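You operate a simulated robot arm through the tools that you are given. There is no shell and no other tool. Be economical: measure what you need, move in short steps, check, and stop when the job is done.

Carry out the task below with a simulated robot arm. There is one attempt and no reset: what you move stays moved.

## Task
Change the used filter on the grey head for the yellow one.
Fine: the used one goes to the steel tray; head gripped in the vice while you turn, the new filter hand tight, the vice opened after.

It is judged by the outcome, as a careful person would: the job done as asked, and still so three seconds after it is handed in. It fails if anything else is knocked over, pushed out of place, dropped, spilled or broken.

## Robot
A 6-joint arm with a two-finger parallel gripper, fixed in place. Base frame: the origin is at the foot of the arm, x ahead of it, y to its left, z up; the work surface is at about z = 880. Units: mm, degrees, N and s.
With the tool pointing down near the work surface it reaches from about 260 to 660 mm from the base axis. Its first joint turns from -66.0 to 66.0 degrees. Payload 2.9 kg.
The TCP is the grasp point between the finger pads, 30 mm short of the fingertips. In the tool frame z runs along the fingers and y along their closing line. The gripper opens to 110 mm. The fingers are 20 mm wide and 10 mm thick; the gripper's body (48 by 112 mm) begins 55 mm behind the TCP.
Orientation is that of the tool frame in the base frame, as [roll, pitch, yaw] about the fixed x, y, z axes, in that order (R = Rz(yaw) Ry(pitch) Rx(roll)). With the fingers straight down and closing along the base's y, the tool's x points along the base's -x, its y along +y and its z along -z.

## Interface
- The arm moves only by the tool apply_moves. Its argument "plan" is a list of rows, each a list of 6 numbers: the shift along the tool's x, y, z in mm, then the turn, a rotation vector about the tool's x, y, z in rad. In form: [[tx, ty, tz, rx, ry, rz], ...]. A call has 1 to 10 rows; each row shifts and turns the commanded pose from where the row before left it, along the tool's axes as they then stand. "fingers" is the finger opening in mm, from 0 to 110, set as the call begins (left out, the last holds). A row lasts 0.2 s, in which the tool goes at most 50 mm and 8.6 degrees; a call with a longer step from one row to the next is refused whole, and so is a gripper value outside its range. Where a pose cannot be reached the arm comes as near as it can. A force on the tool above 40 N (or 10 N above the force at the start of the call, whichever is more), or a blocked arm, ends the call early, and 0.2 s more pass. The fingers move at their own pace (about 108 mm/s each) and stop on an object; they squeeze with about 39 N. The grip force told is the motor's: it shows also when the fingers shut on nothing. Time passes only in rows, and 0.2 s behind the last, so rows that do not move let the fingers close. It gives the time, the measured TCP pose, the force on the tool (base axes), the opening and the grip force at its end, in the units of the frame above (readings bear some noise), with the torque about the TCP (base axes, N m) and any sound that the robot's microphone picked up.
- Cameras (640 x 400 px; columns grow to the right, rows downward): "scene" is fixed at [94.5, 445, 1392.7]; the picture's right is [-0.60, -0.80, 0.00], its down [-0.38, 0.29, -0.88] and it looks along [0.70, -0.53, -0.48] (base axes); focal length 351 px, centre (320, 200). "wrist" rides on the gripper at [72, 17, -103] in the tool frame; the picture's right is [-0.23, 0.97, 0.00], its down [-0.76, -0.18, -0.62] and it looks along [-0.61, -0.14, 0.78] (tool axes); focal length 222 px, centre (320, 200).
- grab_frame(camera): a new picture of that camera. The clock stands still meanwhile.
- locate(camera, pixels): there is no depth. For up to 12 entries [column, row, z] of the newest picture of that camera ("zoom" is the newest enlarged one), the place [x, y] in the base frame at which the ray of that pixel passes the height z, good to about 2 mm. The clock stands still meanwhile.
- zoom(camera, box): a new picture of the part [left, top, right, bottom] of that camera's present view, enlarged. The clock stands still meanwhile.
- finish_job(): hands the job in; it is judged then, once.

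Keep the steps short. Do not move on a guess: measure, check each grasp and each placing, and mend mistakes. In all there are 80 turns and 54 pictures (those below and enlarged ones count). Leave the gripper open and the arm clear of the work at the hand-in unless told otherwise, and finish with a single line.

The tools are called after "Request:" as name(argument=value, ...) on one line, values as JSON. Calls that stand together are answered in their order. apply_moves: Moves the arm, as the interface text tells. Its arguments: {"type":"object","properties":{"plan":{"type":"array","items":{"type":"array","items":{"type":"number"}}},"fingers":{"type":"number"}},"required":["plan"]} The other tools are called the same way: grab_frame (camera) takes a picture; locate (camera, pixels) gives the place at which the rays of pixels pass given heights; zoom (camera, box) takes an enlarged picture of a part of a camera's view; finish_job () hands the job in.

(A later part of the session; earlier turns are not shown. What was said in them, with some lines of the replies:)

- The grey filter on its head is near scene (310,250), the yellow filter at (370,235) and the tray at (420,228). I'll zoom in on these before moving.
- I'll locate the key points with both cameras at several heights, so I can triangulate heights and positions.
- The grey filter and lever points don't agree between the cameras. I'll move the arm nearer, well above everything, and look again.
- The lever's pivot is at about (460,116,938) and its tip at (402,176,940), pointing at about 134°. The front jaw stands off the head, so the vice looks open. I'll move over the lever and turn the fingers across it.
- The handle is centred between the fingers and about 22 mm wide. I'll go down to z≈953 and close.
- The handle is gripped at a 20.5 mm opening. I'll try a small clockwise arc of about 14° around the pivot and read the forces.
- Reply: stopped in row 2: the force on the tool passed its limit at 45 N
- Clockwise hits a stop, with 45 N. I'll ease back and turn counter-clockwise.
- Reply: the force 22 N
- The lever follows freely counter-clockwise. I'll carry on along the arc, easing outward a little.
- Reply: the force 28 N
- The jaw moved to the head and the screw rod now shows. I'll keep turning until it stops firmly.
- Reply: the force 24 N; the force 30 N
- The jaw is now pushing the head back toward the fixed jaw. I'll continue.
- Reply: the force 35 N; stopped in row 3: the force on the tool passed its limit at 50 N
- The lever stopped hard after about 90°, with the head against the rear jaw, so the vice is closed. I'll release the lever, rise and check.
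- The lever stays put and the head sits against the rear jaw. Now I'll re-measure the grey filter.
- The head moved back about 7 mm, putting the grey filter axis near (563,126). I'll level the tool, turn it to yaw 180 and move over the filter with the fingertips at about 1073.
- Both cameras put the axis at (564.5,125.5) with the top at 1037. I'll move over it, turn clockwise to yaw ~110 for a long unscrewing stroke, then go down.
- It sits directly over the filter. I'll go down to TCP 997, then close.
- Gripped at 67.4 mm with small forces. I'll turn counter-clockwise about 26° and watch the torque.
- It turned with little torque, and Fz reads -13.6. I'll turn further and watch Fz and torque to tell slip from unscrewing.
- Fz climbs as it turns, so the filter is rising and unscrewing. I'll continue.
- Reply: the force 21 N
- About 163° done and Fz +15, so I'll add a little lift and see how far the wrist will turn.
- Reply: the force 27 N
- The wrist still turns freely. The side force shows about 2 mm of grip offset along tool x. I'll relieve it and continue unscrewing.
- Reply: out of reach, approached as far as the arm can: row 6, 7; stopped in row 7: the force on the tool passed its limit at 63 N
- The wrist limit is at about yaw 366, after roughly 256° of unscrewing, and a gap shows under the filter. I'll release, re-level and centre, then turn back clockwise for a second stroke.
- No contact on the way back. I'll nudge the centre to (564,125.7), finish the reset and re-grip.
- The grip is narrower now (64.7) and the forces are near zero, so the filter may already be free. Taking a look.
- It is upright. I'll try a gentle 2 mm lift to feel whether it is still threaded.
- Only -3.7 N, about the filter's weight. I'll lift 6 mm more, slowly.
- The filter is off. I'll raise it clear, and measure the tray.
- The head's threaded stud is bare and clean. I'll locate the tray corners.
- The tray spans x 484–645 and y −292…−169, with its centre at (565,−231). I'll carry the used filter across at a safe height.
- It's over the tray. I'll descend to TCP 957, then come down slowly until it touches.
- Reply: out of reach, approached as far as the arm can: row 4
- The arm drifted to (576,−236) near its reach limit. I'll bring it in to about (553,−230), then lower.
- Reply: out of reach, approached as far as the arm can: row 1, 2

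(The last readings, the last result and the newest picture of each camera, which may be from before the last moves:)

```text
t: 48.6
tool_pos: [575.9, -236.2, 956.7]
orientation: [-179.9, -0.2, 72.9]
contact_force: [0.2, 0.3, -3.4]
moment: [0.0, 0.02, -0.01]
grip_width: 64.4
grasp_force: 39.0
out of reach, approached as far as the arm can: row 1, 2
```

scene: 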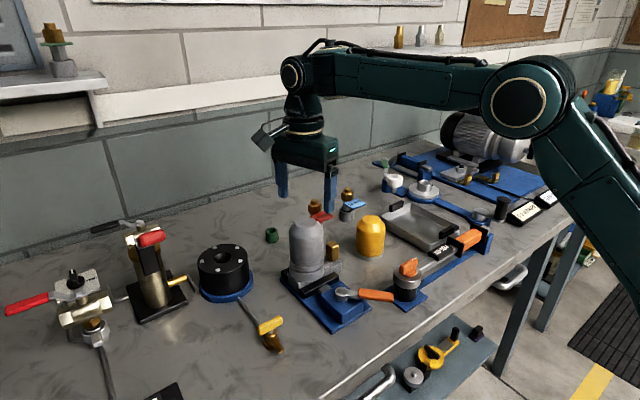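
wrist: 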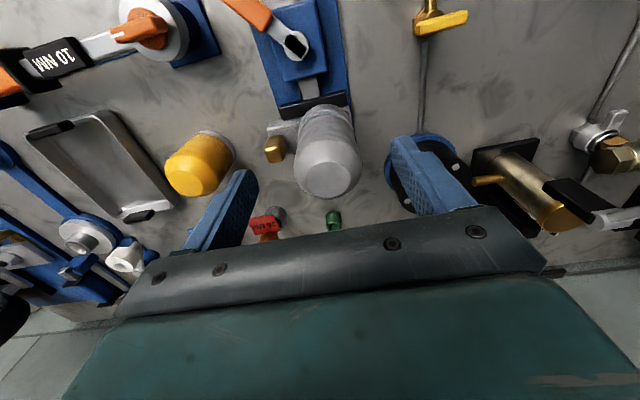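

The arm won't move inward here, but the position is fine: the filter covers x 541–611 and y −271…−201, all inside the tray. I'll lower it straight down gently.

Request:
apply_moves(plan=[[0, 0, 3, 0, 0, 0], [0, 0, 3, 0, 0, 0], [0, 0, 2, 0, 0, 0], [0, 0, 0, 0, 0, 0]])

Request:
zoom(camera="scene", box=[360, 180, 470, 260])

```text
t: 49.6
tool_pos: [577.9, -237.5, 948.3]
orientation: [-179.9, -0.2, 72.8]
contact_force: [-0.6, -0.1, -4.1]
moment: [0.04, -0.02, 0.03]
grip_width: 64.6
grasp_force: 39.3
out of reach, approached as far as the arm can: row 2
```

```text
5.00 times, centred on (415, 220) of scene
```

zoom: 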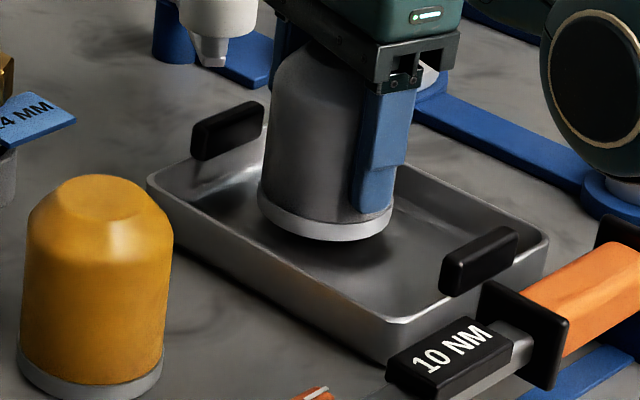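

Still a few mm above the tray floor. I'll continue in 2 mm steps.

Request:
apply_moves(plan=[[0, 0, 2, 0, 0, 0], [0, 0, 2, 0, 0, 0], [0, 0, 2, 0, 0, 0], [0, 0, 0, 0, 0, 0]])

```text
t: 50.6
tool_pos: [578.5, -237.5, 941.9]
orientation: [-180.0, -0.1, 72.9]
contact_force: [0.0, 0.0, -3.4]
moment: [0.04, -0.02, -0.02]
grip_width: 64.4
grasp_force: 39.4
```

Request:
apply_moves(plan=[[0, 0, 1.5, 0, 0, 0], [0, 0, 1.5, 0, 0, 0], [0, 0, 1, 0, 0, 0], [0, 0, 0, 0, 0, 0]])

Request:
grab_frame(camera="scene")

```text
t: 51.6
tool_pos: [579.0, -238.0, 938.3]
orientation: [-179.8, -0.3, 72.9]
contact_force: [0.1, 0.4, -3.4]
moment: [0.0, -0.01, 0.0]
grip_width: 64.6
grasp_force: 38.8
```

```text
17 pictures are left
```

scene: 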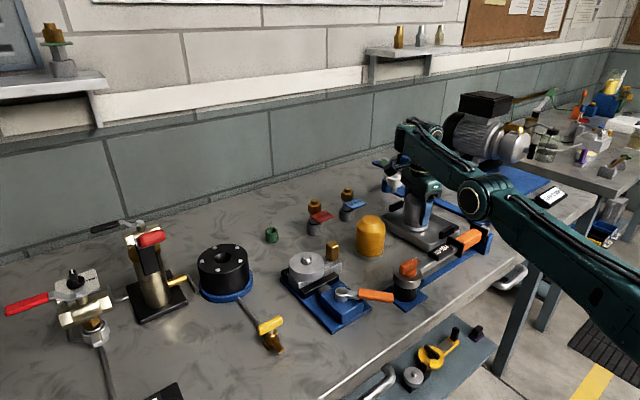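

No contact yet. I'll lower further in 1.5 mm steps, watching Fz.

Request:
apply_moves(plan=[[0, 0, 1.5, 0, 0, 0], [0, 0, 1.5, 0, 0, 0], [0, 0, 0, 0, 0, 0]])

Request:
apply_moves(plan=[[0, 0, 1, 0, 0, 0], [0, 0, 1, 0, 0, 0], [0, 0, 0, 0, 0, 0]])

```text
t: 52.4
tool_pos: [580.6, -237.1, 936.8]
orientation: [179.7, -0.2, 72.8]
contact_force: [-2.7, 2.0, 15.3]
moment: [0.29, 0.66, 0.0]
grip_width: 64.7
grasp_force: 38.9
```

```text
t: 53.2
tool_pos: [580.8, -238.1, 937.5]
orientation: [179.7, -0.2, 73.0]
contact_force: [-2.5, 3.7, 33.0]
moment: [0.5, 0.85, -0.05]
grip_width: 64.6
grasp_force: 39.0
```

The filter is down, at about TCP 937. I'll ease off the preload, open modestly so the fingers stay inside the tray, and rise.

Request:
apply_moves(plan=[[0, 0, -1.5, 0, 0, 0], [0, 0, -1, 0, 0, 0], [0, 0, 0, 0, 0, 0]])

Request:
apply_moves(plan=[[0, 0, 0, 0, 0, 0], [0, 0, 0, 0, 0, 0]], fingers=78)

Request:
apply_moves(plan=[[0, 0, -10, 0, 0, 0], [0, 0, -30, 0, 0, 0], [0, 0, -40, 0, 0, 0], [0, 0, -40, 0, 0, 0], [0, 0, -40, 0, 0, 0], [0, 0, 0, 0, 0, 0]])

Request:
zoom(camera="scene", box=[340, 160, 480, 280])

```text
t: 54.0
tool_pos: [579.0, -237.7, 937.1]
orientation: [179.9, -0.3, 72.8]
contact_force: [9.9, 0.4, 22.3]
moment: [0.37, -0.11, -0.12]
grip_width: 64.4
grasp_force: 38.8
```

```text
t: 54.6
tool_pos: [580.6, -237.8, 935.2]
orientation: [-179.9, 0.0, 72.9]
contact_force: [0.1, -0.7, -0.1]
moment: [-0.01, -0.01, -0.03]
grip_width: 77.9
grasp_force: 0.0
```

```text
t: 56.0
tool_pos: [577.7, -240.3, 1096.7]
orientation: [179.9, -0.2, 72.8]
contact_force: [0.2, 0.4, 0.2]
moment: [0.02, -0.03, 0.01]
grip_width: 78.1
grasp_force: 0.0
```

```text
3.33 times, centred on (410, 220) of scene
```

zoom: 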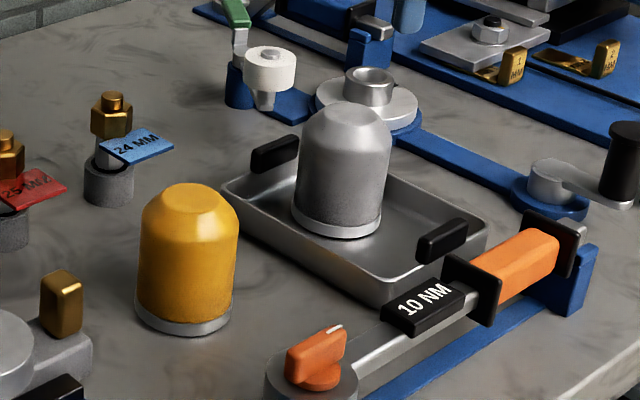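

The used filter stands in the tray. Next I'll measure the yellow filter in this picture.

Request:
locate(camera="zoom", pixels=[[189, 197, 983], [135, 308, 880], [232, 308, 880], [183, 313, 880], [141, 225, 960], [238, 225, 960], [137, 310, 885], [232, 310, 885]])

Request:
apply_moves(plan=[[20, 0, 0, 0, 0, -0.142], [0, 0, 0, 0, 0, -0.142], [0, 0, 0, 0, 0, -0.142], [0, 0, 0, 0, 0, -0.142], [0, 0, 0, 0, 0, -0.142], [0, 0, 0, 0, 0, -0.142], [0, 0, 0, 0, 0, -0.142], [0, 0, 0, 0, 0, -0.142], [0, 0, 0, 0, 0, -0.142], [0, 0, 0, 0, 0, -0.142]], fingers=92)

```text
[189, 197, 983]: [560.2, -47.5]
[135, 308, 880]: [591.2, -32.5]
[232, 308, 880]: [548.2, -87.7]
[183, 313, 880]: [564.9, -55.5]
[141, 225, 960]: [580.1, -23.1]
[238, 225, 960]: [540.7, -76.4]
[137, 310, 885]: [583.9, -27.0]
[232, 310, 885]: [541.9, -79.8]
```

```text
t: 58.2
tool_pos: [585.1, -217.2, 1095.4]
orientation: [179.9, 0.1, 154.5]
contact_force: [-0.5, -0.4, 0.5]
moment: [-0.01, 0.0, -0.02]
grip_width: 92.0
grasp_force: 0.1
```

I'll rotate to yaw 180, move to (525,−51) and check yellow with the wrist camera.

Request:
apply_moves(plan=[[0, 0, 0, 0, 0, -0.142], [0, 0, 0, 0, 0, -0.142], [0, 0, 0, 0, 0, -0.161], [15, 41.5, 0, 0, 0, 0], [15, 41.5, 0, 0, 0, 0], [15, 41.5, 0, 0, 0, 0], [15, 41.5, 0, 0, 0, 0], [0, 0, 0, 0, 0, 0]])

Request:
grab_frame(camera="wrist")

```text
refused: row 3 steps farther than a row can; nothing moved
```

```text
15 pictures are left
```

wrist: 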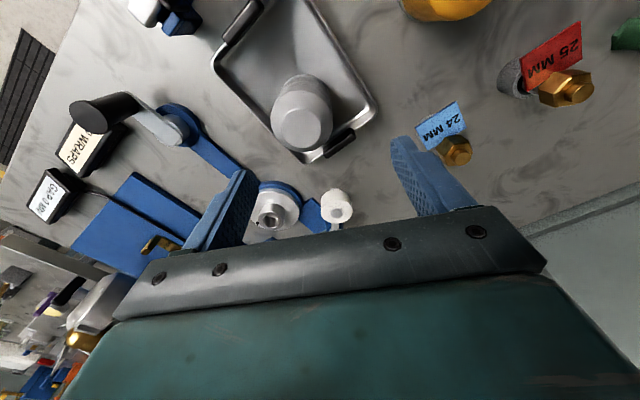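

One row turned too far, so I'll redo it with smaller turns.

Request:
apply_moves(plan=[[0, 0, 0, 0, 0, -0.148], [0, 0, 0, 0, 0, -0.148], [0, 0, 0, 0, 0, -0.148], [15, 41.5, 0, 0, 0, 0], [15, 41.5, 0, 0, 0, 0], [15, 41.5, 0, 0, 0, 0], [15, 41.5, 0, 0, 0, 0], [0, 0, 0, 0, 0, 0]])

Request:
zoom(camera="wrist", box=[192, 90, 448, 250])

```text
t: 60.0
tool_pos: [524.2, -51.4, 1099.3]
orientation: [180.0, 0.2, 179.7]
contact_force: [0.1, -0.3, 0.5]
moment: [0.03, 0.01, 0.06]
grip_width: 91.8
grasp_force: 0.1
```

```text
2.50 times, centred on (320, 170) of wrist
```

zoom: 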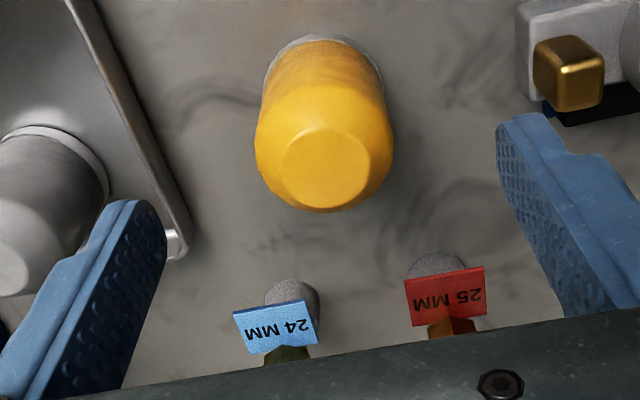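

Request:
locate(camera="zoom", pixels=[[324, 168, 983], [324, 168, 978], [254, 140, 960], [394, 140, 960], [324, 80, 885]])

Request:
apply_moves(plan=[[0, 0, 0, 0, 0, -0.142], [0, 0, 0, 0, 0, -0.142], [0, 0, 0, 0, 0, -0.142], [0, 0, 0, 0, 0, -0.142], [0, 0, 0, 0, 0, -0.142], [0, 0, 0, 0, 0, -0.142], [0, 0, 0, 0, 0, -0.142], [0, 0, 0, 0, 0, -0.142], [0, 0, 0, 0, 0, -0.142], [0, 0, 0, 0, 0, -0.142]])

Request:
apply_moves(plan=[[0, 0, 0, 0, 0, -0.142], [0, 0, 0, 0, 0, -0.142], [0, 0, 0, 0, 0, -0.142], [0, 0, 0, 0, 0, -0.142], [0, 0, 0, 0, 0, -0.142], [0, 0, 0, 0, 0, -0.142], [0, 0, 0, 0, 0, -0.142], [0, 0, 0, 0, 0, -0.142], [0, 0, 0, 0, 0, -0.12], [0, 0, 0, 0, 0, 0]])

```text
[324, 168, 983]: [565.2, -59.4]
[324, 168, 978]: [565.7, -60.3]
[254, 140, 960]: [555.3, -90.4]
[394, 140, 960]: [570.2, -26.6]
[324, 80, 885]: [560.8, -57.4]
```

```text
t: 62.2
tool_pos: [524.0, -51.3, 1094.1]
orientation: [-179.9, 0.1, -98.7]
contact_force: [0.0, 0.0, -1.3]
moment: [0.04, 0.0, -0.02]
grip_width: 91.9
grasp_force: 0.1
```

```text
t: 64.4
tool_pos: [524.6, -51.3, 1094.8]
orientation: [-179.7, -0.1, -26.8]
contact_force: [-1.4, 0.4, -0.1]
moment: [0.03, 0.02, 0.05]
grip_width: 91.7
grasp_force: 0.1
```

Combining the cameras, the yellow axis is at about (565,−58) with its top at about 975. I'll move over it at yaw 333 and go down to TCP 934.

Request:
apply_moves(plan=[[39.4, -12.4, 0, 0, 0, 0], [0, 0, 0, 0, 0, 0], [0, 0, 40, 0, 0, 0], [0, 0, 25, 0, 0, 0], [0, 0, 0, 0, 0, 0]])

Request:
zoom(camera="scene", box=[320, 170, 420, 270])

```text
t: 65.6
tool_pos: [565.1, -59.4, 1029.6]
orientation: [-179.8, 0.0, -27.0]
contact_force: [-0.2, 0.1, 0.6]
moment: [0.01, -0.01, 0.0]
grip_width: 92.1
grasp_force: 0.1
```

```text
4.00 times, centred on (370, 220) of scene
```

zoom: 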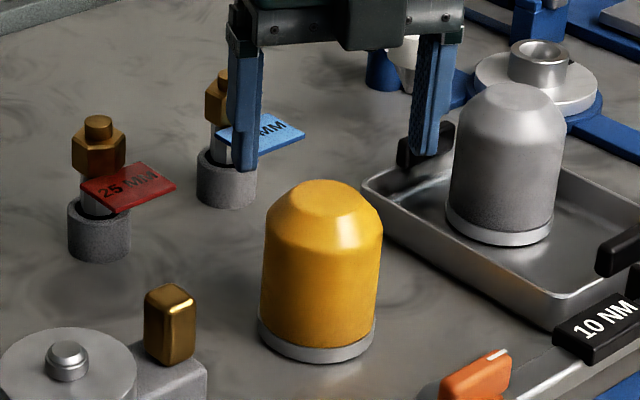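

Request:
locate(camera="zoom", pixels=[[228, 175, 905], [228, 205, 880], [302, 130, 925], [222, 140, 925], [318, 200, 975], [317, 325, 885]])

```text
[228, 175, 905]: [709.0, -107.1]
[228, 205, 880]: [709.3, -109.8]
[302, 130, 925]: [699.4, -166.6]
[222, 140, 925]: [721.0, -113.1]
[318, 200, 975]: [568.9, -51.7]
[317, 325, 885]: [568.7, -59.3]
```

The stands are at x≈700, well clear, and yellow is confirmed near (567,−57). I'll go down and close.

Request:
apply_moves(plan=[[0, -1.5, 35, 0, 0, 0], [0, 0, 30, 0, 0, 0], [0, 0, 20, 0, 0, 0], [0, 0, 10, 0, 0, 0], [0, 0, 0, 0, 0, 0]])

Request:
apply_moves(plan=[[0, 0, 0, 0, 0, 0], [0, 0, 0, 0, 0, 0]], fingers=50)

```text
t: 66.8
tool_pos: [567.7, -57.5, 935.7]
orientation: [-179.8, 0.1, -26.9]
contact_force: [-0.3, -0.2, -0.1]
moment: [-0.03, -0.03, -0.01]
grip_width: 92.2
grasp_force: 0.1
```

```text
t: 67.4
tool_pos: [566.5, -55.9, 934.9]
orientation: [-179.8, 0.0, -26.9]
contact_force: [-0.7, -1.0, 0.3]
moment: [-0.12, 0.13, 0.0]
grip_width: 66.8
grasp_force: 39.4
```

Gripped at 66.8 mm. I'll lift 110 mm, then carry it to above the head.

Request:
apply_moves(plan=[[0, 0, -5, 0, 0, 0], [0, 0, -25, 0, 0, 0], [0, 0, -40, 0, 0, 0], [0, 0, -40, 0, 0, 0], [-21.1, -40.2, 0, 0, 0, 0], [-21.1, -40.2, 0, 0, 0, 0], [-21.1, -40.2, 0, 0, 0, 0], [-21.1, -40.2, 0, 0, 0, 0], [0, 0, 0, 0, 0, 0]])

Request:
zoom(camera="scene", box=[250, 190, 378, 300])

```text
t: 69.4
tool_pos: [566.3, 124.4, 1049.4]
orientation: [-179.9, 0.1, -26.8]
contact_force: [-0.3, 0.3, -3.4]
moment: [0.0, 0.04, 0.0]
grip_width: 66.7
grasp_force: 39.1
```

```text
3.64 times, centred on (314, 245) of scene
```

zoom: 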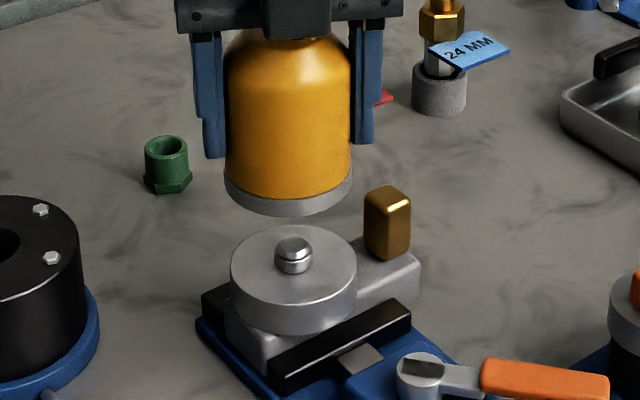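

Request:
locate(camera="zoom", pixels=[[288.5, 180, 994], [288.5, 216, 994], [294, 262, 942], [294, 262, 937], [293.5, 246, 952], [293.5, 268, 942], [231, 265, 937], [357, 265, 937]])

Request:
grab_frame(camera="wrist")

```text
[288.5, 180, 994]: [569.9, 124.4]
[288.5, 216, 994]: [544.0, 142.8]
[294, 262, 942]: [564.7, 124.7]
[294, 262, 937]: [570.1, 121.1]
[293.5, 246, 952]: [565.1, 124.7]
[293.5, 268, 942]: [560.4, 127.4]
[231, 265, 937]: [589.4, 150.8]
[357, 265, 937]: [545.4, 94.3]
```

```text
11 pictures are left
```

wrist: 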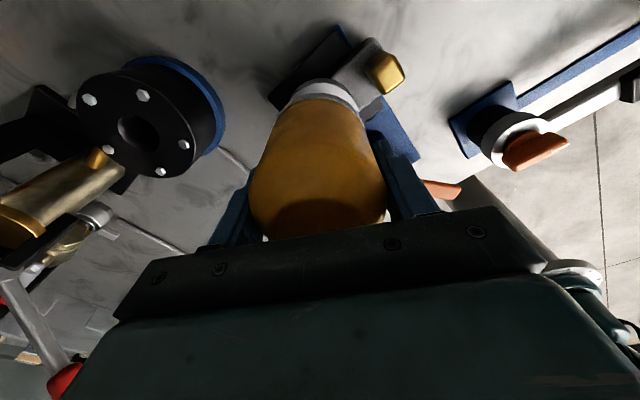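

It's aligned to within a couple of mm. I'll shift by the small error and lower to just above the stud, at TCP ~1016.

Request:
apply_moves(plan=[[-2.2, 0, 10, 0, 0, 0], [0, 0, 12, 0, 0, 0], [0, 0, 10, 0, 0, 0], [0, 0, 0, 0, 0, 0], [0, 0, 0, 0, 0, 0]])

Request:
zoom(camera="scene", box=[266, 215, 346, 285])

```text
t: 70.6
tool_pos: [562.7, 126.7, 1015.3]
orientation: [-179.7, 0.0, -26.9]
contact_force: [-0.1, 0.1, -3.8]
moment: [0.01, 0.01, -0.01]
grip_width: 66.4
grasp_force: 39.3
```

```text
5.71 times, centred on (306, 250) of scene
```

zoom: 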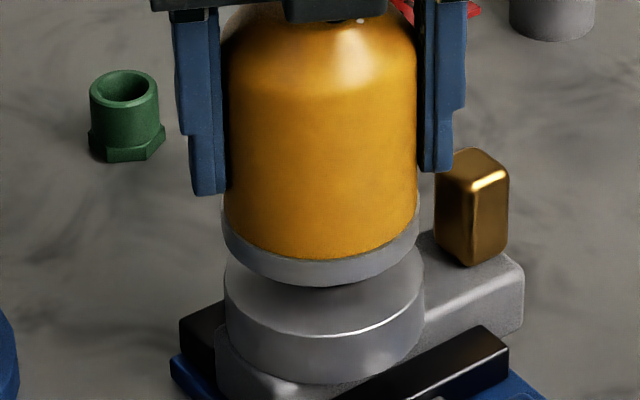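

Nearly coaxial; the filter is about 1 mm left in the view. I'll correct that and lower until it touches the stud.

Request:
apply_moves(plan=[[0, 1, 1, 0, 0, 0], [0, 0, 1.5, 0, 0, 0], [0, 0, 1.5, 0, 0, 0], [0, 0, 0, 0, 0, 0]])

Request:
apply_moves(plan=[[0, 0, 1, 0, 0, 0], [0, 0, 1, 0, 0, 0], [0, 0, 0, 0, 0, 0]])

Request:
apply_moves(plan=[[0, 0, 1, 0, 0, 0], [0, 0, 1, 0, 0, 0], [0, 0, 0, 0, 0, 0]])

```text
t: 71.6
tool_pos: [562.1, 126.5, 1010.6]
orientation: [-179.9, 0.0, -26.9]
contact_force: [-0.7, -0.3, -3.0]
moment: [0.05, 0.04, -0.01]
grip_width: 67.0
grasp_force: 39.0
```

```text
t: 72.4
tool_pos: [561.2, 125.2, 1008.2]
orientation: [-179.8, 0.0, -26.9]
contact_force: [0.9, 0.5, -3.3]
moment: [0.0, 0.03, -0.04]
grip_width: 66.5
grasp_force: 39.1
```

```text
t: 73.2
tool_pos: [561.0, 124.0, 1006.9]
orientation: [-179.7, 0.0, -26.9]
contact_force: [0.5, 0.2, -3.7]
moment: [0.0, 0.02, -0.01]
grip_width: 66.7
grasp_force: 38.4
```

No contact yet. I'll lower further to about 1001.

Request:
apply_moves(plan=[[0, 0, 1, 0, 0, 0], [0, 0, 1, 0, 0, 0], [0, 0, 0, 0, 0, 0]])

Request:
apply_moves(plan=[[0, 0, 1, 0, 0, 0], [0, 0, 1, 0, 0, 0], [0, 0, 0, 0, 0, 0]])

Request:
apply_moves(plan=[[0, 0, 1, 0, 0, 0], [0, 0, 0, 0, 0, 0]])

Request:
zoom(camera="scene", box=[266, 215, 346, 285])

```text
t: 74.0
tool_pos: [560.6, 126.7, 1004.2]
orientation: [-179.8, 0.1, -26.9]
contact_force: [0.6, 0.5, -3.2]
moment: [0.0, -0.02, 0.01]
grip_width: 66.7
grasp_force: 38.7
```

```text
t: 74.8
tool_pos: [561.2, 125.4, 1003.0]
orientation: [-179.8, 0.1, -26.7]
contact_force: [-0.4, 12.8, -2.4]
moment: [-0.36, 1.08, 0.04]
grip_width: 66.0
grasp_force: 38.7
```

```text
t: 75.4
tool_pos: [560.5, 126.8, 1002.8]
orientation: [-179.6, -0.2, -26.7]
contact_force: [0.4, 23.2, 5.6]
moment: [-0.33, 1.12, 0.14]
grip_width: 66.3
grasp_force: 39.2
```

```text
5.71 times, centred on (306, 250) of scene
```

zoom: 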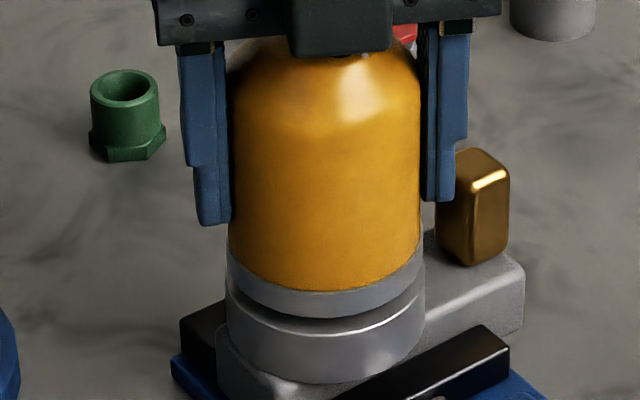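

The filter is touching the stud chamfer: Fy is +23 N, so the stud pushes it toward +y. I'll ease up 1 mm, shift +2 mm in y and re-check.

Request:
apply_moves(plan=[[0, 0, -1, 0, 0, 0], [-0.9, -1.8, 0, 0, 0, 0], [0, 0, 0, 0, 0, 0]])

Request:
apply_moves(plan=[[0, 0, 1, 0, 0, 0], [0, 0, 0.5, 0, 0, 0], [0, 0, 0, 0, 0, 0]])

```text
t: 76.2
tool_pos: [560.8, 126.5, 1002.9]
orientation: [-179.8, -0.2, -27.0]
contact_force: [1.6, 12.6, 4.1]
moment: [-0.38, -0.27, 0.03]
grip_width: 65.9
grasp_force: 39.5
```

```text
t: 77.0
tool_pos: [561.5, 125.6, 1002.4]
orientation: [-179.7, -0.2, -27.0]
contact_force: [6.5, 1.8, 22.8]
moment: [-0.82, 0.92, 0.06]
grip_width: 66.4
grasp_force: 38.8
```

Side force is gone and Fz is +23, so it's resting on the thread. I'll turn clockwise and watch Fz drop as it catches.

Request:
apply_moves(plan=[[0, 0, 0, 0, 0, 0.14], [0, 0, 0, 0, 0, 0.14], [0, 0, 0, 0, 0, 0.14], [0, 0, 0, 0, 0, 0.14], [0, 0, 0, 0, 0, 0.14]])

Request:
apply_moves(plan=[[0, 0, 0, 0, 0, 0.14], [0, 0, 0, 0, 0, 0.14], [0, 0, 0, 0, 0, 0.14], [0, 0, 0, 0, 0, 0.14], [0, 0, 0, 0, 0, 0.14]])

```text
t: 78.2
tool_pos: [562.8, 127.6, 1001.3]
orientation: [-179.4, 0.0, -67.1]
contact_force: [23.3, 12.9, 14.9]
moment: [-0.64, 0.89, 0.11]
grip_width: 66.2
grasp_force: 39.2
```

```text
t: 79.4
tool_pos: [563.8, 125.1, 1001.1]
orientation: [-179.5, 0.4, -107.5]
contact_force: [37.0, -11.9, 5.9]
moment: [-0.53, 1.31, 0.02]
grip_width: 64.9
grasp_force: 38.7
```

It is catching, with Fz falling 23→6. The side force says the tool should sit about 3 mm further in +x. I'll relieve that and continue.

Request:
apply_moves(plan=[[0, -1.5, 0, 0, 0, 0], [0, -1.5, 0, 0, 0, 0], [0, 0, 0, 0, 0, 0]])

Request:
apply_moves(plan=[[0, 0, 0.1, 0, 0, 0.14], [0, 0, 0.1, 0, 0, 0.14], [0, 0, 0.1, 0, 0, 0.14], [0, 0, 0.1, 0, 0, 0.14], [0, 0, 0.1, 0, 0, 0.14]])

```text
t: 80.2
tool_pos: [565.9, 126.1, 999.8]
orientation: [-179.9, 0.2, -107.1]
contact_force: [11.6, -12.9, 11.2]
moment: [0.64, -0.39, 0.0]
grip_width: 64.3
grasp_force: 38.9
```

```text
t: 81.4
tool_pos: [564.4, 125.3, 1001.2]
orientation: [180.0, 0.2, -147.4]
contact_force: [11.7, -10.0, 12.1]
moment: [-0.46, -0.94, 0.03]
grip_width: 64.5
grasp_force: 39.5
```

Request:
apply_moves(plan=[[-0.3, -1.3, 0, 0, 0, 0.1], [0, 0, 0.1, 0, 0, 0.14], [0, 0, 0.1, 0, 0, 0.14], [0, 0, 0.1, 0, 0, 0.14], [0, 0, 0.1, 0, 0, 0.14], [0, 0, 0.1, 0, 0, 0.14], [0, 0, 0.1, 0, 0, 0.14]])

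Request:
apply_moves(plan=[[0, 0, 0.1, 0, 0, 0.14], [0, 0, 0.1, 0, 0, 0.14], [0, 0, 0.1, 0, 0, 0.14], [0, 0, 0.1, 0, 0, 0.14], [0, 0, 0.1, 0, 0, 0.14]])

```text
t: 83.0
tool_pos: [566.2, 125.8, 1001.0]
orientation: [179.9, 0.0, 158.8]
contact_force: [-6.3, -3.6, 19.6]
moment: [-1.05, 0.18, 0.05]
grip_width: 64.4
grasp_force: 38.9
```

```text
t: 84.2
tool_pos: [564.4, 124.2, 999.1]
orientation: [179.9, -0.1, 118.6]
contact_force: [-2.6, -6.5, 17.3]
moment: [-1.13, 0.14, 0.0]
grip_width: 64.8
grasp_force: 39.1
```

It turns freely with a steady light load. I'll continue to the end of this stroke.

Request:
apply_moves(plan=[[0, 0, 0, 0, 0, 0.14], [0, 0, 0, 0, 0, 0.14], [0, 0, 0, 0, 0, 0.14], [0, 0, 0.1, 0, 0, 0.14], [0, 0, 0.1, 0, 0, 0.14], [0, 0, 0.1, 0, 0, 0.14]])

Request:
apply_moves(plan=[[0, 0, 0.1, 0, 0, 0.14], [0, 0, 0.1, 0, 0, 0.14], [0, 0, 0.1, 0, 0, 0.14], [0, 0, 0.1, 0, 0, 0.14], [0, 0, 0, 0, 0, 0.14]])

Request:
zoom(camera="scene", box=[266, 215, 346, 285])

```text
t: 85.6
tool_pos: [565.6, 123.9, 998.9]
orientation: [-180.0, -0.1, 70.6]
contact_force: [-9.5, -5.1, 18.9]
moment: [-0.69, 0.17, 0.53]
grip_width: 64.6
grasp_force: 39.1
```

```text
t: 86.8
tool_pos: [565.6, 126.3, 997.9]
orientation: [-179.8, -0.1, 30.9]
contact_force: [-0.7, 0.9, -4.6]
moment: [-0.21, -0.47, 1.92]
grip_width: 65.4
grasp_force: 38.8
```

```text
5.71 times, centred on (306, 250) of scene
```

zoom: 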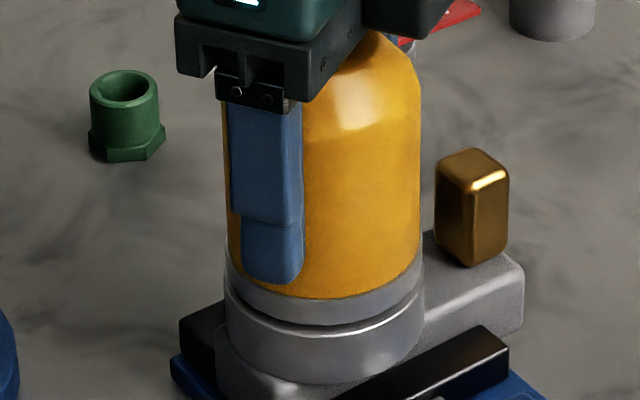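

Torque has climbed to 1.9 N·m, so the gasket is seating. I'll turn a little more to see whether it keeps rising or levels off.

Request:
apply_moves(plan=[[0, 0, 0, 0, 0, 0.1], [0, 0, 0, 0, 0, 0.1], [0, 0, 0, 0, 0, 0.1]])

```text
t: 87.5
tool_pos: [564.6, 126.1, 998.3]
orientation: [179.4, 1.0, 18.8]
contact_force: [-3.5, 3.9, 1.6]
moment: [1.48, 0.62, 0.42]
grip_width: 67.8
grasp_force: 38.3
out of reach, approached as far as the arm can: row 3
stopped in row 3: the force on the tool passed its limit at 54 N (the readings are from after the stop); the commanded pose is now the measured one
```

That was the wrist's limit. I'll release, re-level, turn back about 90° and re-grip for the final tightening.

Request:
apply_moves(plan=[[0, 0, 0, 0, 0, 0], [0, 0, 0, 0, 0, 0], [0, 0, 0, 0.0105, 0.0175, -0.1], [0, 0, 0, 0, 0, -0.142], [0, 0, 0, 0, 0, -0.142], [0, 0, 0, 0, 0, -0.142], [0, 0, 0, 0, 0, -0.142], [0, 0, 0, 0, 0, -0.142], [0, 0, 0, 0, 0, -0.142], [0, 0, 0, 0, 0, -0.142]], fingers=92)

Request:
apply_moves(plan=[[0, 0, 0, 0, 0, -0.142], [0, 0, 0, 0, 0, -0.142], [0, 0, 0, 0, 0, -0.142], [0, 0, 0, 0, 0, -0.142], [0, 0, 0, 0, 0, -0.142], [0, 0, 0, 0, 0, 0]])

Request:
zoom(camera="scene", box=[266, 200, 362, 290])

```text
t: 89.7
tool_pos: [564.4, 122.9, 997.7]
orientation: [180.0, -0.1, 81.3]
contact_force: [0.2, -0.7, 0.0]
moment: [0.0, -0.02, 0.03]
grip_width: 92.0
grasp_force: 0.0
```

```text
t: 91.1
tool_pos: [565.4, 122.8, 998.8]
orientation: [180.0, 0.2, 121.8]
contact_force: [-0.3, 0.2, 0.3]
moment: [0.03, 0.01, -0.05]
grip_width: 91.7
grasp_force: 0.0
```

```text
4.44 times, centred on (314, 245) of scene
```

zoom: 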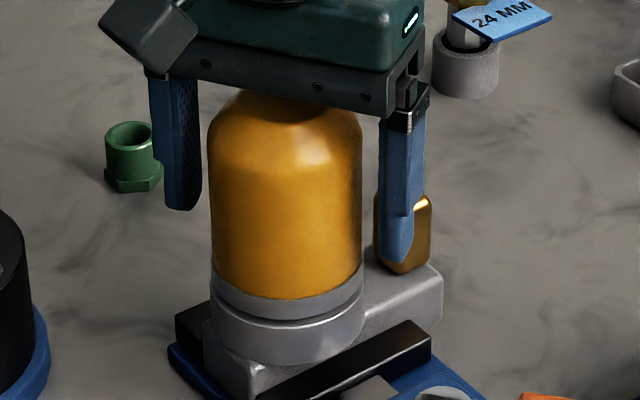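

It sits upright and coaxial on the head. I'll recentre, close, then turn in short steps reading the torque.

Request:
apply_moves(plan=[[2.5, 1.1, 0, 0, 0, 0], [0, 0, 0, 0, 0, 0]])

Request:
apply_moves(plan=[[0, 0, 0, 0, 0, 0], [0, 0, 0, 0, 0, 0]], fingers=50)

Request:
apply_moves(plan=[[0, 0, 0, 0, 0, 0.06], [0, 0, 0, 0, 0, 0.06]])

Request:
apply_moves(plan=[[0, 0, 0, 0, 0, 0.07], [0, 0, 0, 0, 0, 0.07]])

Request:
apply_moves(plan=[[0, 0, 0, 0, 0, 0.07], [0, 0, 0, 0, 0, 0.07]])

```text
t: 91.7
tool_pos: [564.6, 126.7, 998.4]
orientation: [-180.0, 0.1, 121.8]
contact_force: [-0.5, 0.4, 0.6]
moment: [-0.01, 0.0, 0.04]
grip_width: 92.0
grasp_force: 0.1
```

```text
t: 92.3
tool_pos: [564.0, 125.7, 998.0]
orientation: [-179.7, 0.1, 121.7]
contact_force: [-15.7, -7.5, 3.1]
moment: [0.11, -0.08, -0.02]
grip_width: 67.5
grasp_force: 38.9
```

```text
t: 92.9
tool_pos: [564.3, 124.3, 998.8]
orientation: [179.9, 0.2, 114.7]
contact_force: [-12.2, -15.8, 2.7]
moment: [-0.34, 0.3, 0.56]
grip_width: 66.4
grasp_force: 38.9
```

```text
t: 93.5
tool_pos: [563.4, 125.0, 997.4]
orientation: [-179.9, 0.0, 106.9]
contact_force: [-15.0, -11.1, 1.1]
moment: [0.14, -0.19, 0.55]
grip_width: 64.7
grasp_force: 38.6
```

```text
t: 94.1
tool_pos: [565.2, 126.4, 998.7]
orientation: [-180.0, 0.0, 99.0]
contact_force: [-10.2, -6.5, 0.7]
moment: [-0.28, 0.7, 1.61]
grip_width: 66.3
grasp_force: 38.4
```

Torque is rising (0.55→1.6). Continuing.

Request:
apply_moves(plan=[[0, 0, 0, 0, 0, 0.07], [0, 0, 0, 0, 0, 0.07]])

Request:
apply_moves(plan=[[0, 0, 0, 0, 0, 0.07], [0, 0, 0, 0, 0, 0.07]])

Request:
apply_moves(plan=[[0, 0, 0, 0, 0, 0.07], [0, 0, 0, 0, 0, 0.07]])

Request:
apply_moves(plan=[[0, 0, 0, 0, 0, 0.07], [0, 0, 0, 0, 0, 0.07]])

```text
t: 94.7
tool_pos: [564.8, 127.6, 999.0]
orientation: [179.8, 0.1, 90.9]
contact_force: [-5.4, -1.1, 1.3]
moment: [-0.49, 1.07, 1.23]
grip_width: 67.5
grasp_force: 38.9
```

```text
t: 95.3
tool_pos: [566.3, 125.7, 997.7]
orientation: [179.9, 0.0, 82.7]
contact_force: [-4.6, -0.8, 0.9]
moment: [-0.27, 0.89, 0.84]
grip_width: 67.2
grasp_force: 38.9
```

```text
t: 95.9
tool_pos: [565.2, 127.2, 998.7]
orientation: [179.9, 0.0, 74.7]
contact_force: [-2.3, -1.0, -1.0]
moment: [-0.17, 0.48, 0.22]
grip_width: 65.7
grasp_force: 39.0
```

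```text
t: 96.5
tool_pos: [565.4, 127.7, 997.8]
orientation: [179.8, -0.1, 66.9]
contact_force: [11.0, 0.1, -0.8]
moment: [0.05, 0.82, 1.86]
grip_width: 65.3
grasp_force: 38.6
```

Torque peaks near 1.9 N·m and the opening cycles between 64.7 and 67.5, so the pads are now slipping over the filter's facets. One more short turn to confirm.

Request:
apply_moves(plan=[[0, 0, 0, 0, 0, 0.05]])

Request:
apply_moves(plan=[[0, 0, 0, 0, 0, 0.05]])

Request:
apply_moves(plan=[[0, 0, 0, 0, 0, 0.05]])

Request:
apply_moves(plan=[[0, 0, 0, 0, 0, 0.05]])

Request:
apply_moves(plan=[[0, 0, 0, 0, 0, 0.05]])

```text
t: 96.9
tool_pos: [566.0, 126.4, 999.0]
orientation: [179.7, -0.1, 64.0]
contact_force: [14.3, 0.2, -0.5]
moment: [0.19, 1.09, 1.69]
grip_width: 66.3
grasp_force: 39.2
```

```text
t: 97.3
tool_pos: [565.5, 126.3, 998.4]
orientation: [179.9, 0.0, 61.0]
contact_force: [12.4, -1.9, 0.0]
moment: [-0.01, 1.01, 1.58]
grip_width: 66.5
grasp_force: 39.0
```

```text
t: 97.7
tool_pos: [565.5, 125.2, 998.5]
orientation: [179.9, 0.0, 58.2]
contact_force: [13.4, -3.0, 0.8]
moment: [0.15, 0.98, 1.47]
grip_width: 67.5
grasp_force: 38.9
```

```text
t: 98.1
tool_pos: [565.2, 125.7, 996.4]
orientation: [179.8, 0.0, 55.3]
contact_force: [13.3, -3.1, 0.2]
moment: [0.14, 0.87, 1.25]
grip_width: 67.6
grasp_force: 39.2
```

```text
t: 98.5
tool_pos: [565.4, 126.1, 998.8]
orientation: [179.8, 0.0, 52.4]
contact_force: [15.9, -3.5, 0.6]
moment: [0.19, 0.9, 1.15]
grip_width: 67.6
grasp_force: 38.7
```

Slip confirmed: it's tight to the hand's limit. I'll release, rise, and rotate to yaw ~225 for the vice lever.

Request:
apply_moves(plan=[[0, 0, 0, 0, 0, 0], [0, 0, 0, 0, 0, 0], [0, 0, -20, 0, 0, 0], [0, 0, -40, 0, 0, 0], [0, 0, -45, 0, 0, 0], [0, 0, 0, 0, 0, -0.142], [0, 0, 0, 0, 0, -0.142], [0, 0, 0, 0, 0, -0.142], [0, 0, 0, 0, 0, -0.142], [0, 0, 0, 0, 0, -0.142]], fingers=92)

Request:
apply_moves(plan=[[0, 0, 0, 0, 0, -0.142], [0, 0, 0, 0, 0, -0.142], [0, 0, 0, 0, 0, -0.142], [0, 0, 0, 0, 0, -0.142], [0, 0, 0, 0, 0, -0.142], [0, 0, 0, 0, 0, -0.142], [0, 0, 0, 0, 0, -0.142], [0, 0, 0, 0, 0, -0.142], [0, 0, 0, 0, 0, -0.142], [0, 0, 0, 0, 0, -0.142]])

Request:
apply_moves(plan=[[0, 0, 0, 0, 0, -0.142], [0, 0, 0, 0, 0, -0.142], [0, 0, 0, 0, 0, -0.142], [0, 0, 0, 0, 0, -0.142], [0, 0, 0, 0, 0, -0.142], [0, 0, 0, 0, 0, -0.142], [0, 0, 0, 0, 0, 0]], fingers=60)

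```text
t: 100.7
tool_pos: [565.0, 127.0, 1104.6]
orientation: [-180.0, 0.0, 93.4]
contact_force: [1.2, -0.1, -0.2]
moment: [0.01, 0.0, 0.01]
grip_width: 91.9
grasp_force: 0.0
```

```text
t: 102.9
tool_pos: [564.4, 125.4, 1102.5]
orientation: [180.0, 0.1, 174.8]
contact_force: [0.3, 0.1, 0.7]
moment: [0.0, 0.05, -0.01]
grip_width: 92.0
grasp_force: 0.1
```

```text
t: 104.5
tool_pos: [564.6, 126.3, 1104.0]
orientation: [-180.0, 0.0, -136.4]
contact_force: [0.2, 0.6, -0.1]
moment: [-0.01, 0.02, 0.02]
grip_width: 59.9
grasp_force: 0.0
```

Request:
apply_moves(plan=[[37.2, 16.1, 0, 0, 0, 0], [37.2, 16.1, 0, 0, 0, 0], [37.2, 16.1, 0, 0, 0, 0], [37.2, 16.1, 0, 0, 0, 0], [0, 0, 30, 0, 0, 0], [0, 0, 30, 0, 0, 0], [0, 0, 0, 0, 0, 0]])

Request:
zoom(camera="wrist", box=[224, 60, 448, 240])

```text
t: 106.1
tool_pos: [411.7, 69.6, 1041.8]
orientation: [-179.9, 0.0, -136.6]
contact_force: [0.4, 0.4, 0.2]
moment: [-0.02, 0.02, -0.01]
grip_width: 60.0
grasp_force: 0.1
```

```text
2.22 times, centred on (336, 150) of wrist
```

zoom: 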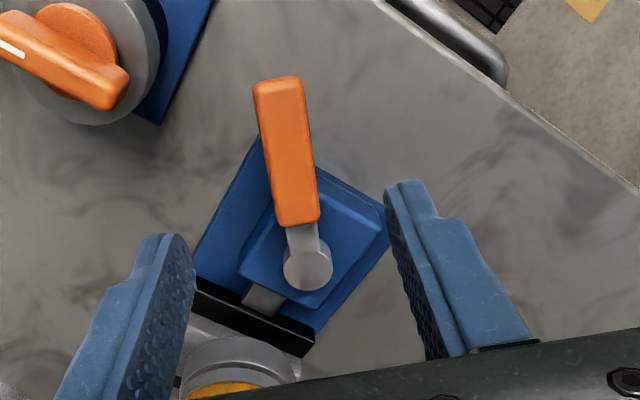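

Request:
locate(camera="zoom", pixels=[[279, 85, 940], [298, 222, 940], [288, 150, 940], [308, 265, 938]])

```text
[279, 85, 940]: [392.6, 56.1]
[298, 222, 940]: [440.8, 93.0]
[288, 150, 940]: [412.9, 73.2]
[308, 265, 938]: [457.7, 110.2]
```

The lever points at 217.5° with its mid-handle at (413,73). I'll align, descend to 952 and grip.

Request:
apply_moves(plan=[[0, 1.8, 0, 0, 0, 0.09], [0, 0, 30, 0, 0, 0], [0, 0, 30, 0, 0, 0], [0, 0, 30, 0, 0, 0], [0, 0, 0, 0, 0, 0]])

Request:
apply_moves(plan=[[0, 0, 0, 0, 0, 0], [0, 0, 0, 0, 0, 0]], fingers=10)

```text
t: 107.3
tool_pos: [411.5, 72.3, 953.5]
orientation: [-180.0, 0.0, -141.7]
contact_force: [-0.8, 0.2, 0.2]
moment: [-0.02, 0.0, 0.0]
grip_width: 60.0
grasp_force: 0.1
```

```text
t: 107.9
tool_pos: [411.2, 72.2, 953.9]
orientation: [-179.9, -0.1, -141.8]
contact_force: [-0.8, -2.5, -3.1]
moment: [0.01, -0.08, -0.1]
grip_width: 20.6
grasp_force: 45.5
```

Gripped at 20.6 mm. I'll swing the lever clockwise, back to open.

Request:
apply_moves(plan=[[-0.3, 6.7, 0, 0, 0, 0.1], [-0.3, 6.7, 0, 0, 0, 0.1], [-0.3, 6.7, 0, 0, 0, 0.1], [-0.3, 6.7, 0, 0, 0, 0.1], [0, 0, 0, 0, 0, 0]])

```text
t: 109.1
tool_pos: [399.3, 96.8, 953.7]
orientation: [180.0, 0.0, -164.7]
contact_force: [-0.5, 1.4, 0.7]
moment: [-0.28, 1.22, 0.07]
grip_width: 20.7
grasp_force: 44.4
```

Forces are low and the lever follows. Continuing.

Request:
apply_moves(plan=[[-0.3, 6.7, 0, 0, 0, 0.1], [-0.3, 6.7, 0, 0, 0, 0.1], [-0.3, 6.7, 0, 0, 0, 0.1], [-0.3, 6.7, 0, 0, 0, 0.1], [0, 0, 0, 0, 0, 0]])

Request:
apply_moves(plan=[[-0.3, 6.7, 0, 0, 0, 0.1], [-0.3, 6.7, 0, 0, 0, 0.1], [-0.3, 6.7, 0, 0, 0, 0.1], [0, 0, 0, 0, 0, 0]])

```text
t: 110.3
tool_pos: [397.3, 123.0, 953.7]
orientation: [180.0, 0.0, 172.5]
contact_force: [-16.8, 6.2, 11.9]
moment: [0.09, 0.01, 0.29]
grip_width: 20.8
grasp_force: 44.5
```

```text
t: 111.3
tool_pos: [402.1, 142.6, 954.4]
orientation: [179.9, -0.1, 155.3]
contact_force: [-17.3, 10.1, 16.1]
moment: [0.36, 0.67, 0.15]
grip_width: 20.8
grasp_force: 44.7
```

Request:
apply_moves(plan=[[1, 6.7, -0.5, 0, 0, 0.1], [0, 6.7, 0, 0, 0, 0.1], [0, 6, 0, 0, 0, 0.09], [0, 0, 0, 0, 0, 0]])

Request:
zoom(camera="scene", box=[260, 190, 388, 330])

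```text
t: 112.3
tool_pos: [413.1, 159.8, 953.7]
orientation: [179.7, 0.1, 138.6]
contact_force: [7.4, 14.9, -8.4]
moment: [-0.27, -0.4, 1.12]
grip_width: 20.3
grasp_force: 44.9
```

```text
2.86 times, centred on (324, 260) of scene
```

zoom: 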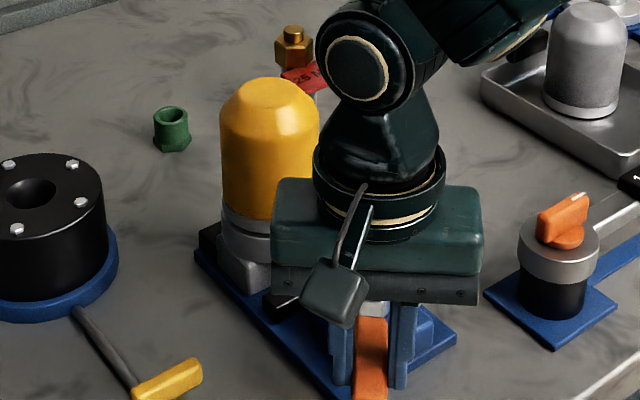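

The lever is nearly at its start angle. A small final nudge, then release and rise.

Request:
apply_moves(plan=[[0, 2.5, 0, 0, 0, 0.03], [0, 1.5, 0, 0, 0, 0.02], [0, 0, 0, 0, 0, 0]])

Request:
apply_moves(plan=[[0, 0, 0, 0, 0, 0], [0, 0, 0, 0, 0, 0], [0, 0, -30, 0, 0, 0], [0, 0, -40, 0, 0, 0], [0, 0, -40, 0, 0, 0], [20, 0, -40, 0, 0, 0], [40, 0, -20, 0, 0, 0], [40, 0, -20, 0, 0, 0], [0, 0, 0, 0, 0, 0]], fingers=70)

Request:
zoom(camera="scene", box=[260, 220, 388, 330])

```text
t: 113.1
tool_pos: [415.3, 161.8, 953.5]
orientation: [180.0, 0.1, 135.8]
contact_force: [8.7, 10.5, 2.0]
moment: [0.62, 0.41, 0.83]
grip_width: 20.7
grasp_force: 44.9
```

```text
t: 115.1
tool_pos: [343.5, 233.2, 1144.1]
orientation: [-180.0, 0.1, 135.8]
contact_force: [-0.2, 0.8, 0.1]
moment: [0.01, -0.04, -0.01]
grip_width: 70.1
grasp_force: 0.3
```

```text
3.64 times, centred on (324, 275) of scene
```

zoom: 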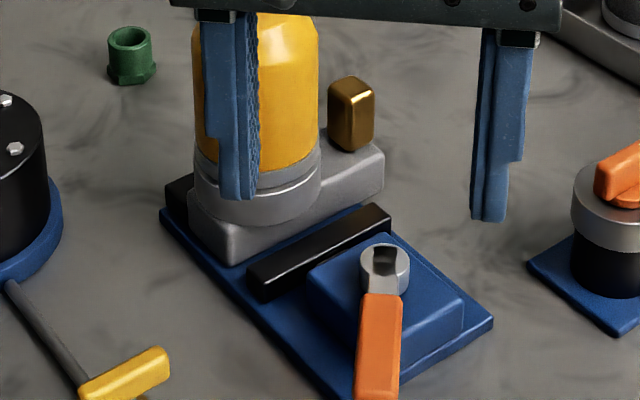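

The vice is open, with a clear gap between jaw and head, and the lever is back at its start. I'll open the gripper fully, move away and take a final overall look.

Request:
apply_moves(plan=[[10, 0, -40, 0, 0, 0], [0, 0, -40, 0, 0, 0], [0, 0, -20, 0, 0, 0], [0, 0, 0, 0, 0, 0]], fingers=110)

Request:
grab_frame(camera="scene")

```text
t: 116.1
tool_pos: [335.2, 237.7, 1244.3]
orientation: [-180.0, -0.1, 135.8]
contact_force: [0.3, -0.2, 0.2]
moment: [-0.01, 0.0, -0.03]
grip_width: 109.9
grasp_force: 0.0
```

```text
3 pictures are left
```

scene: 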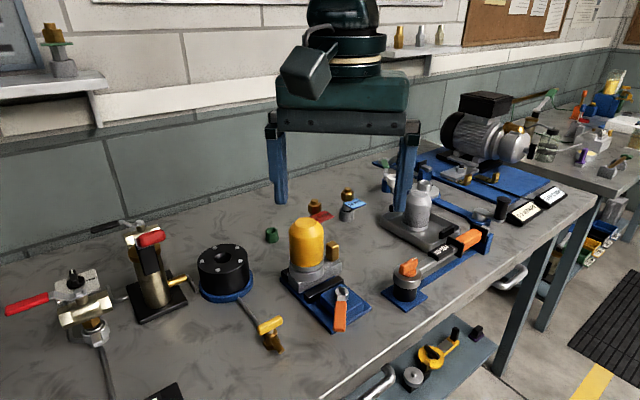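

The yellow filter is on the head, the used one is in the tray, the vice is open and nothing else has been disturbed. Handing in.

Request:
finish_job()

```text
The job is handed in.
```

The yellow filter is on the grey head, tightened until the gripper slipped at about 1.9 N·m; the used filter stands in the steel tray, and the vice is open again.
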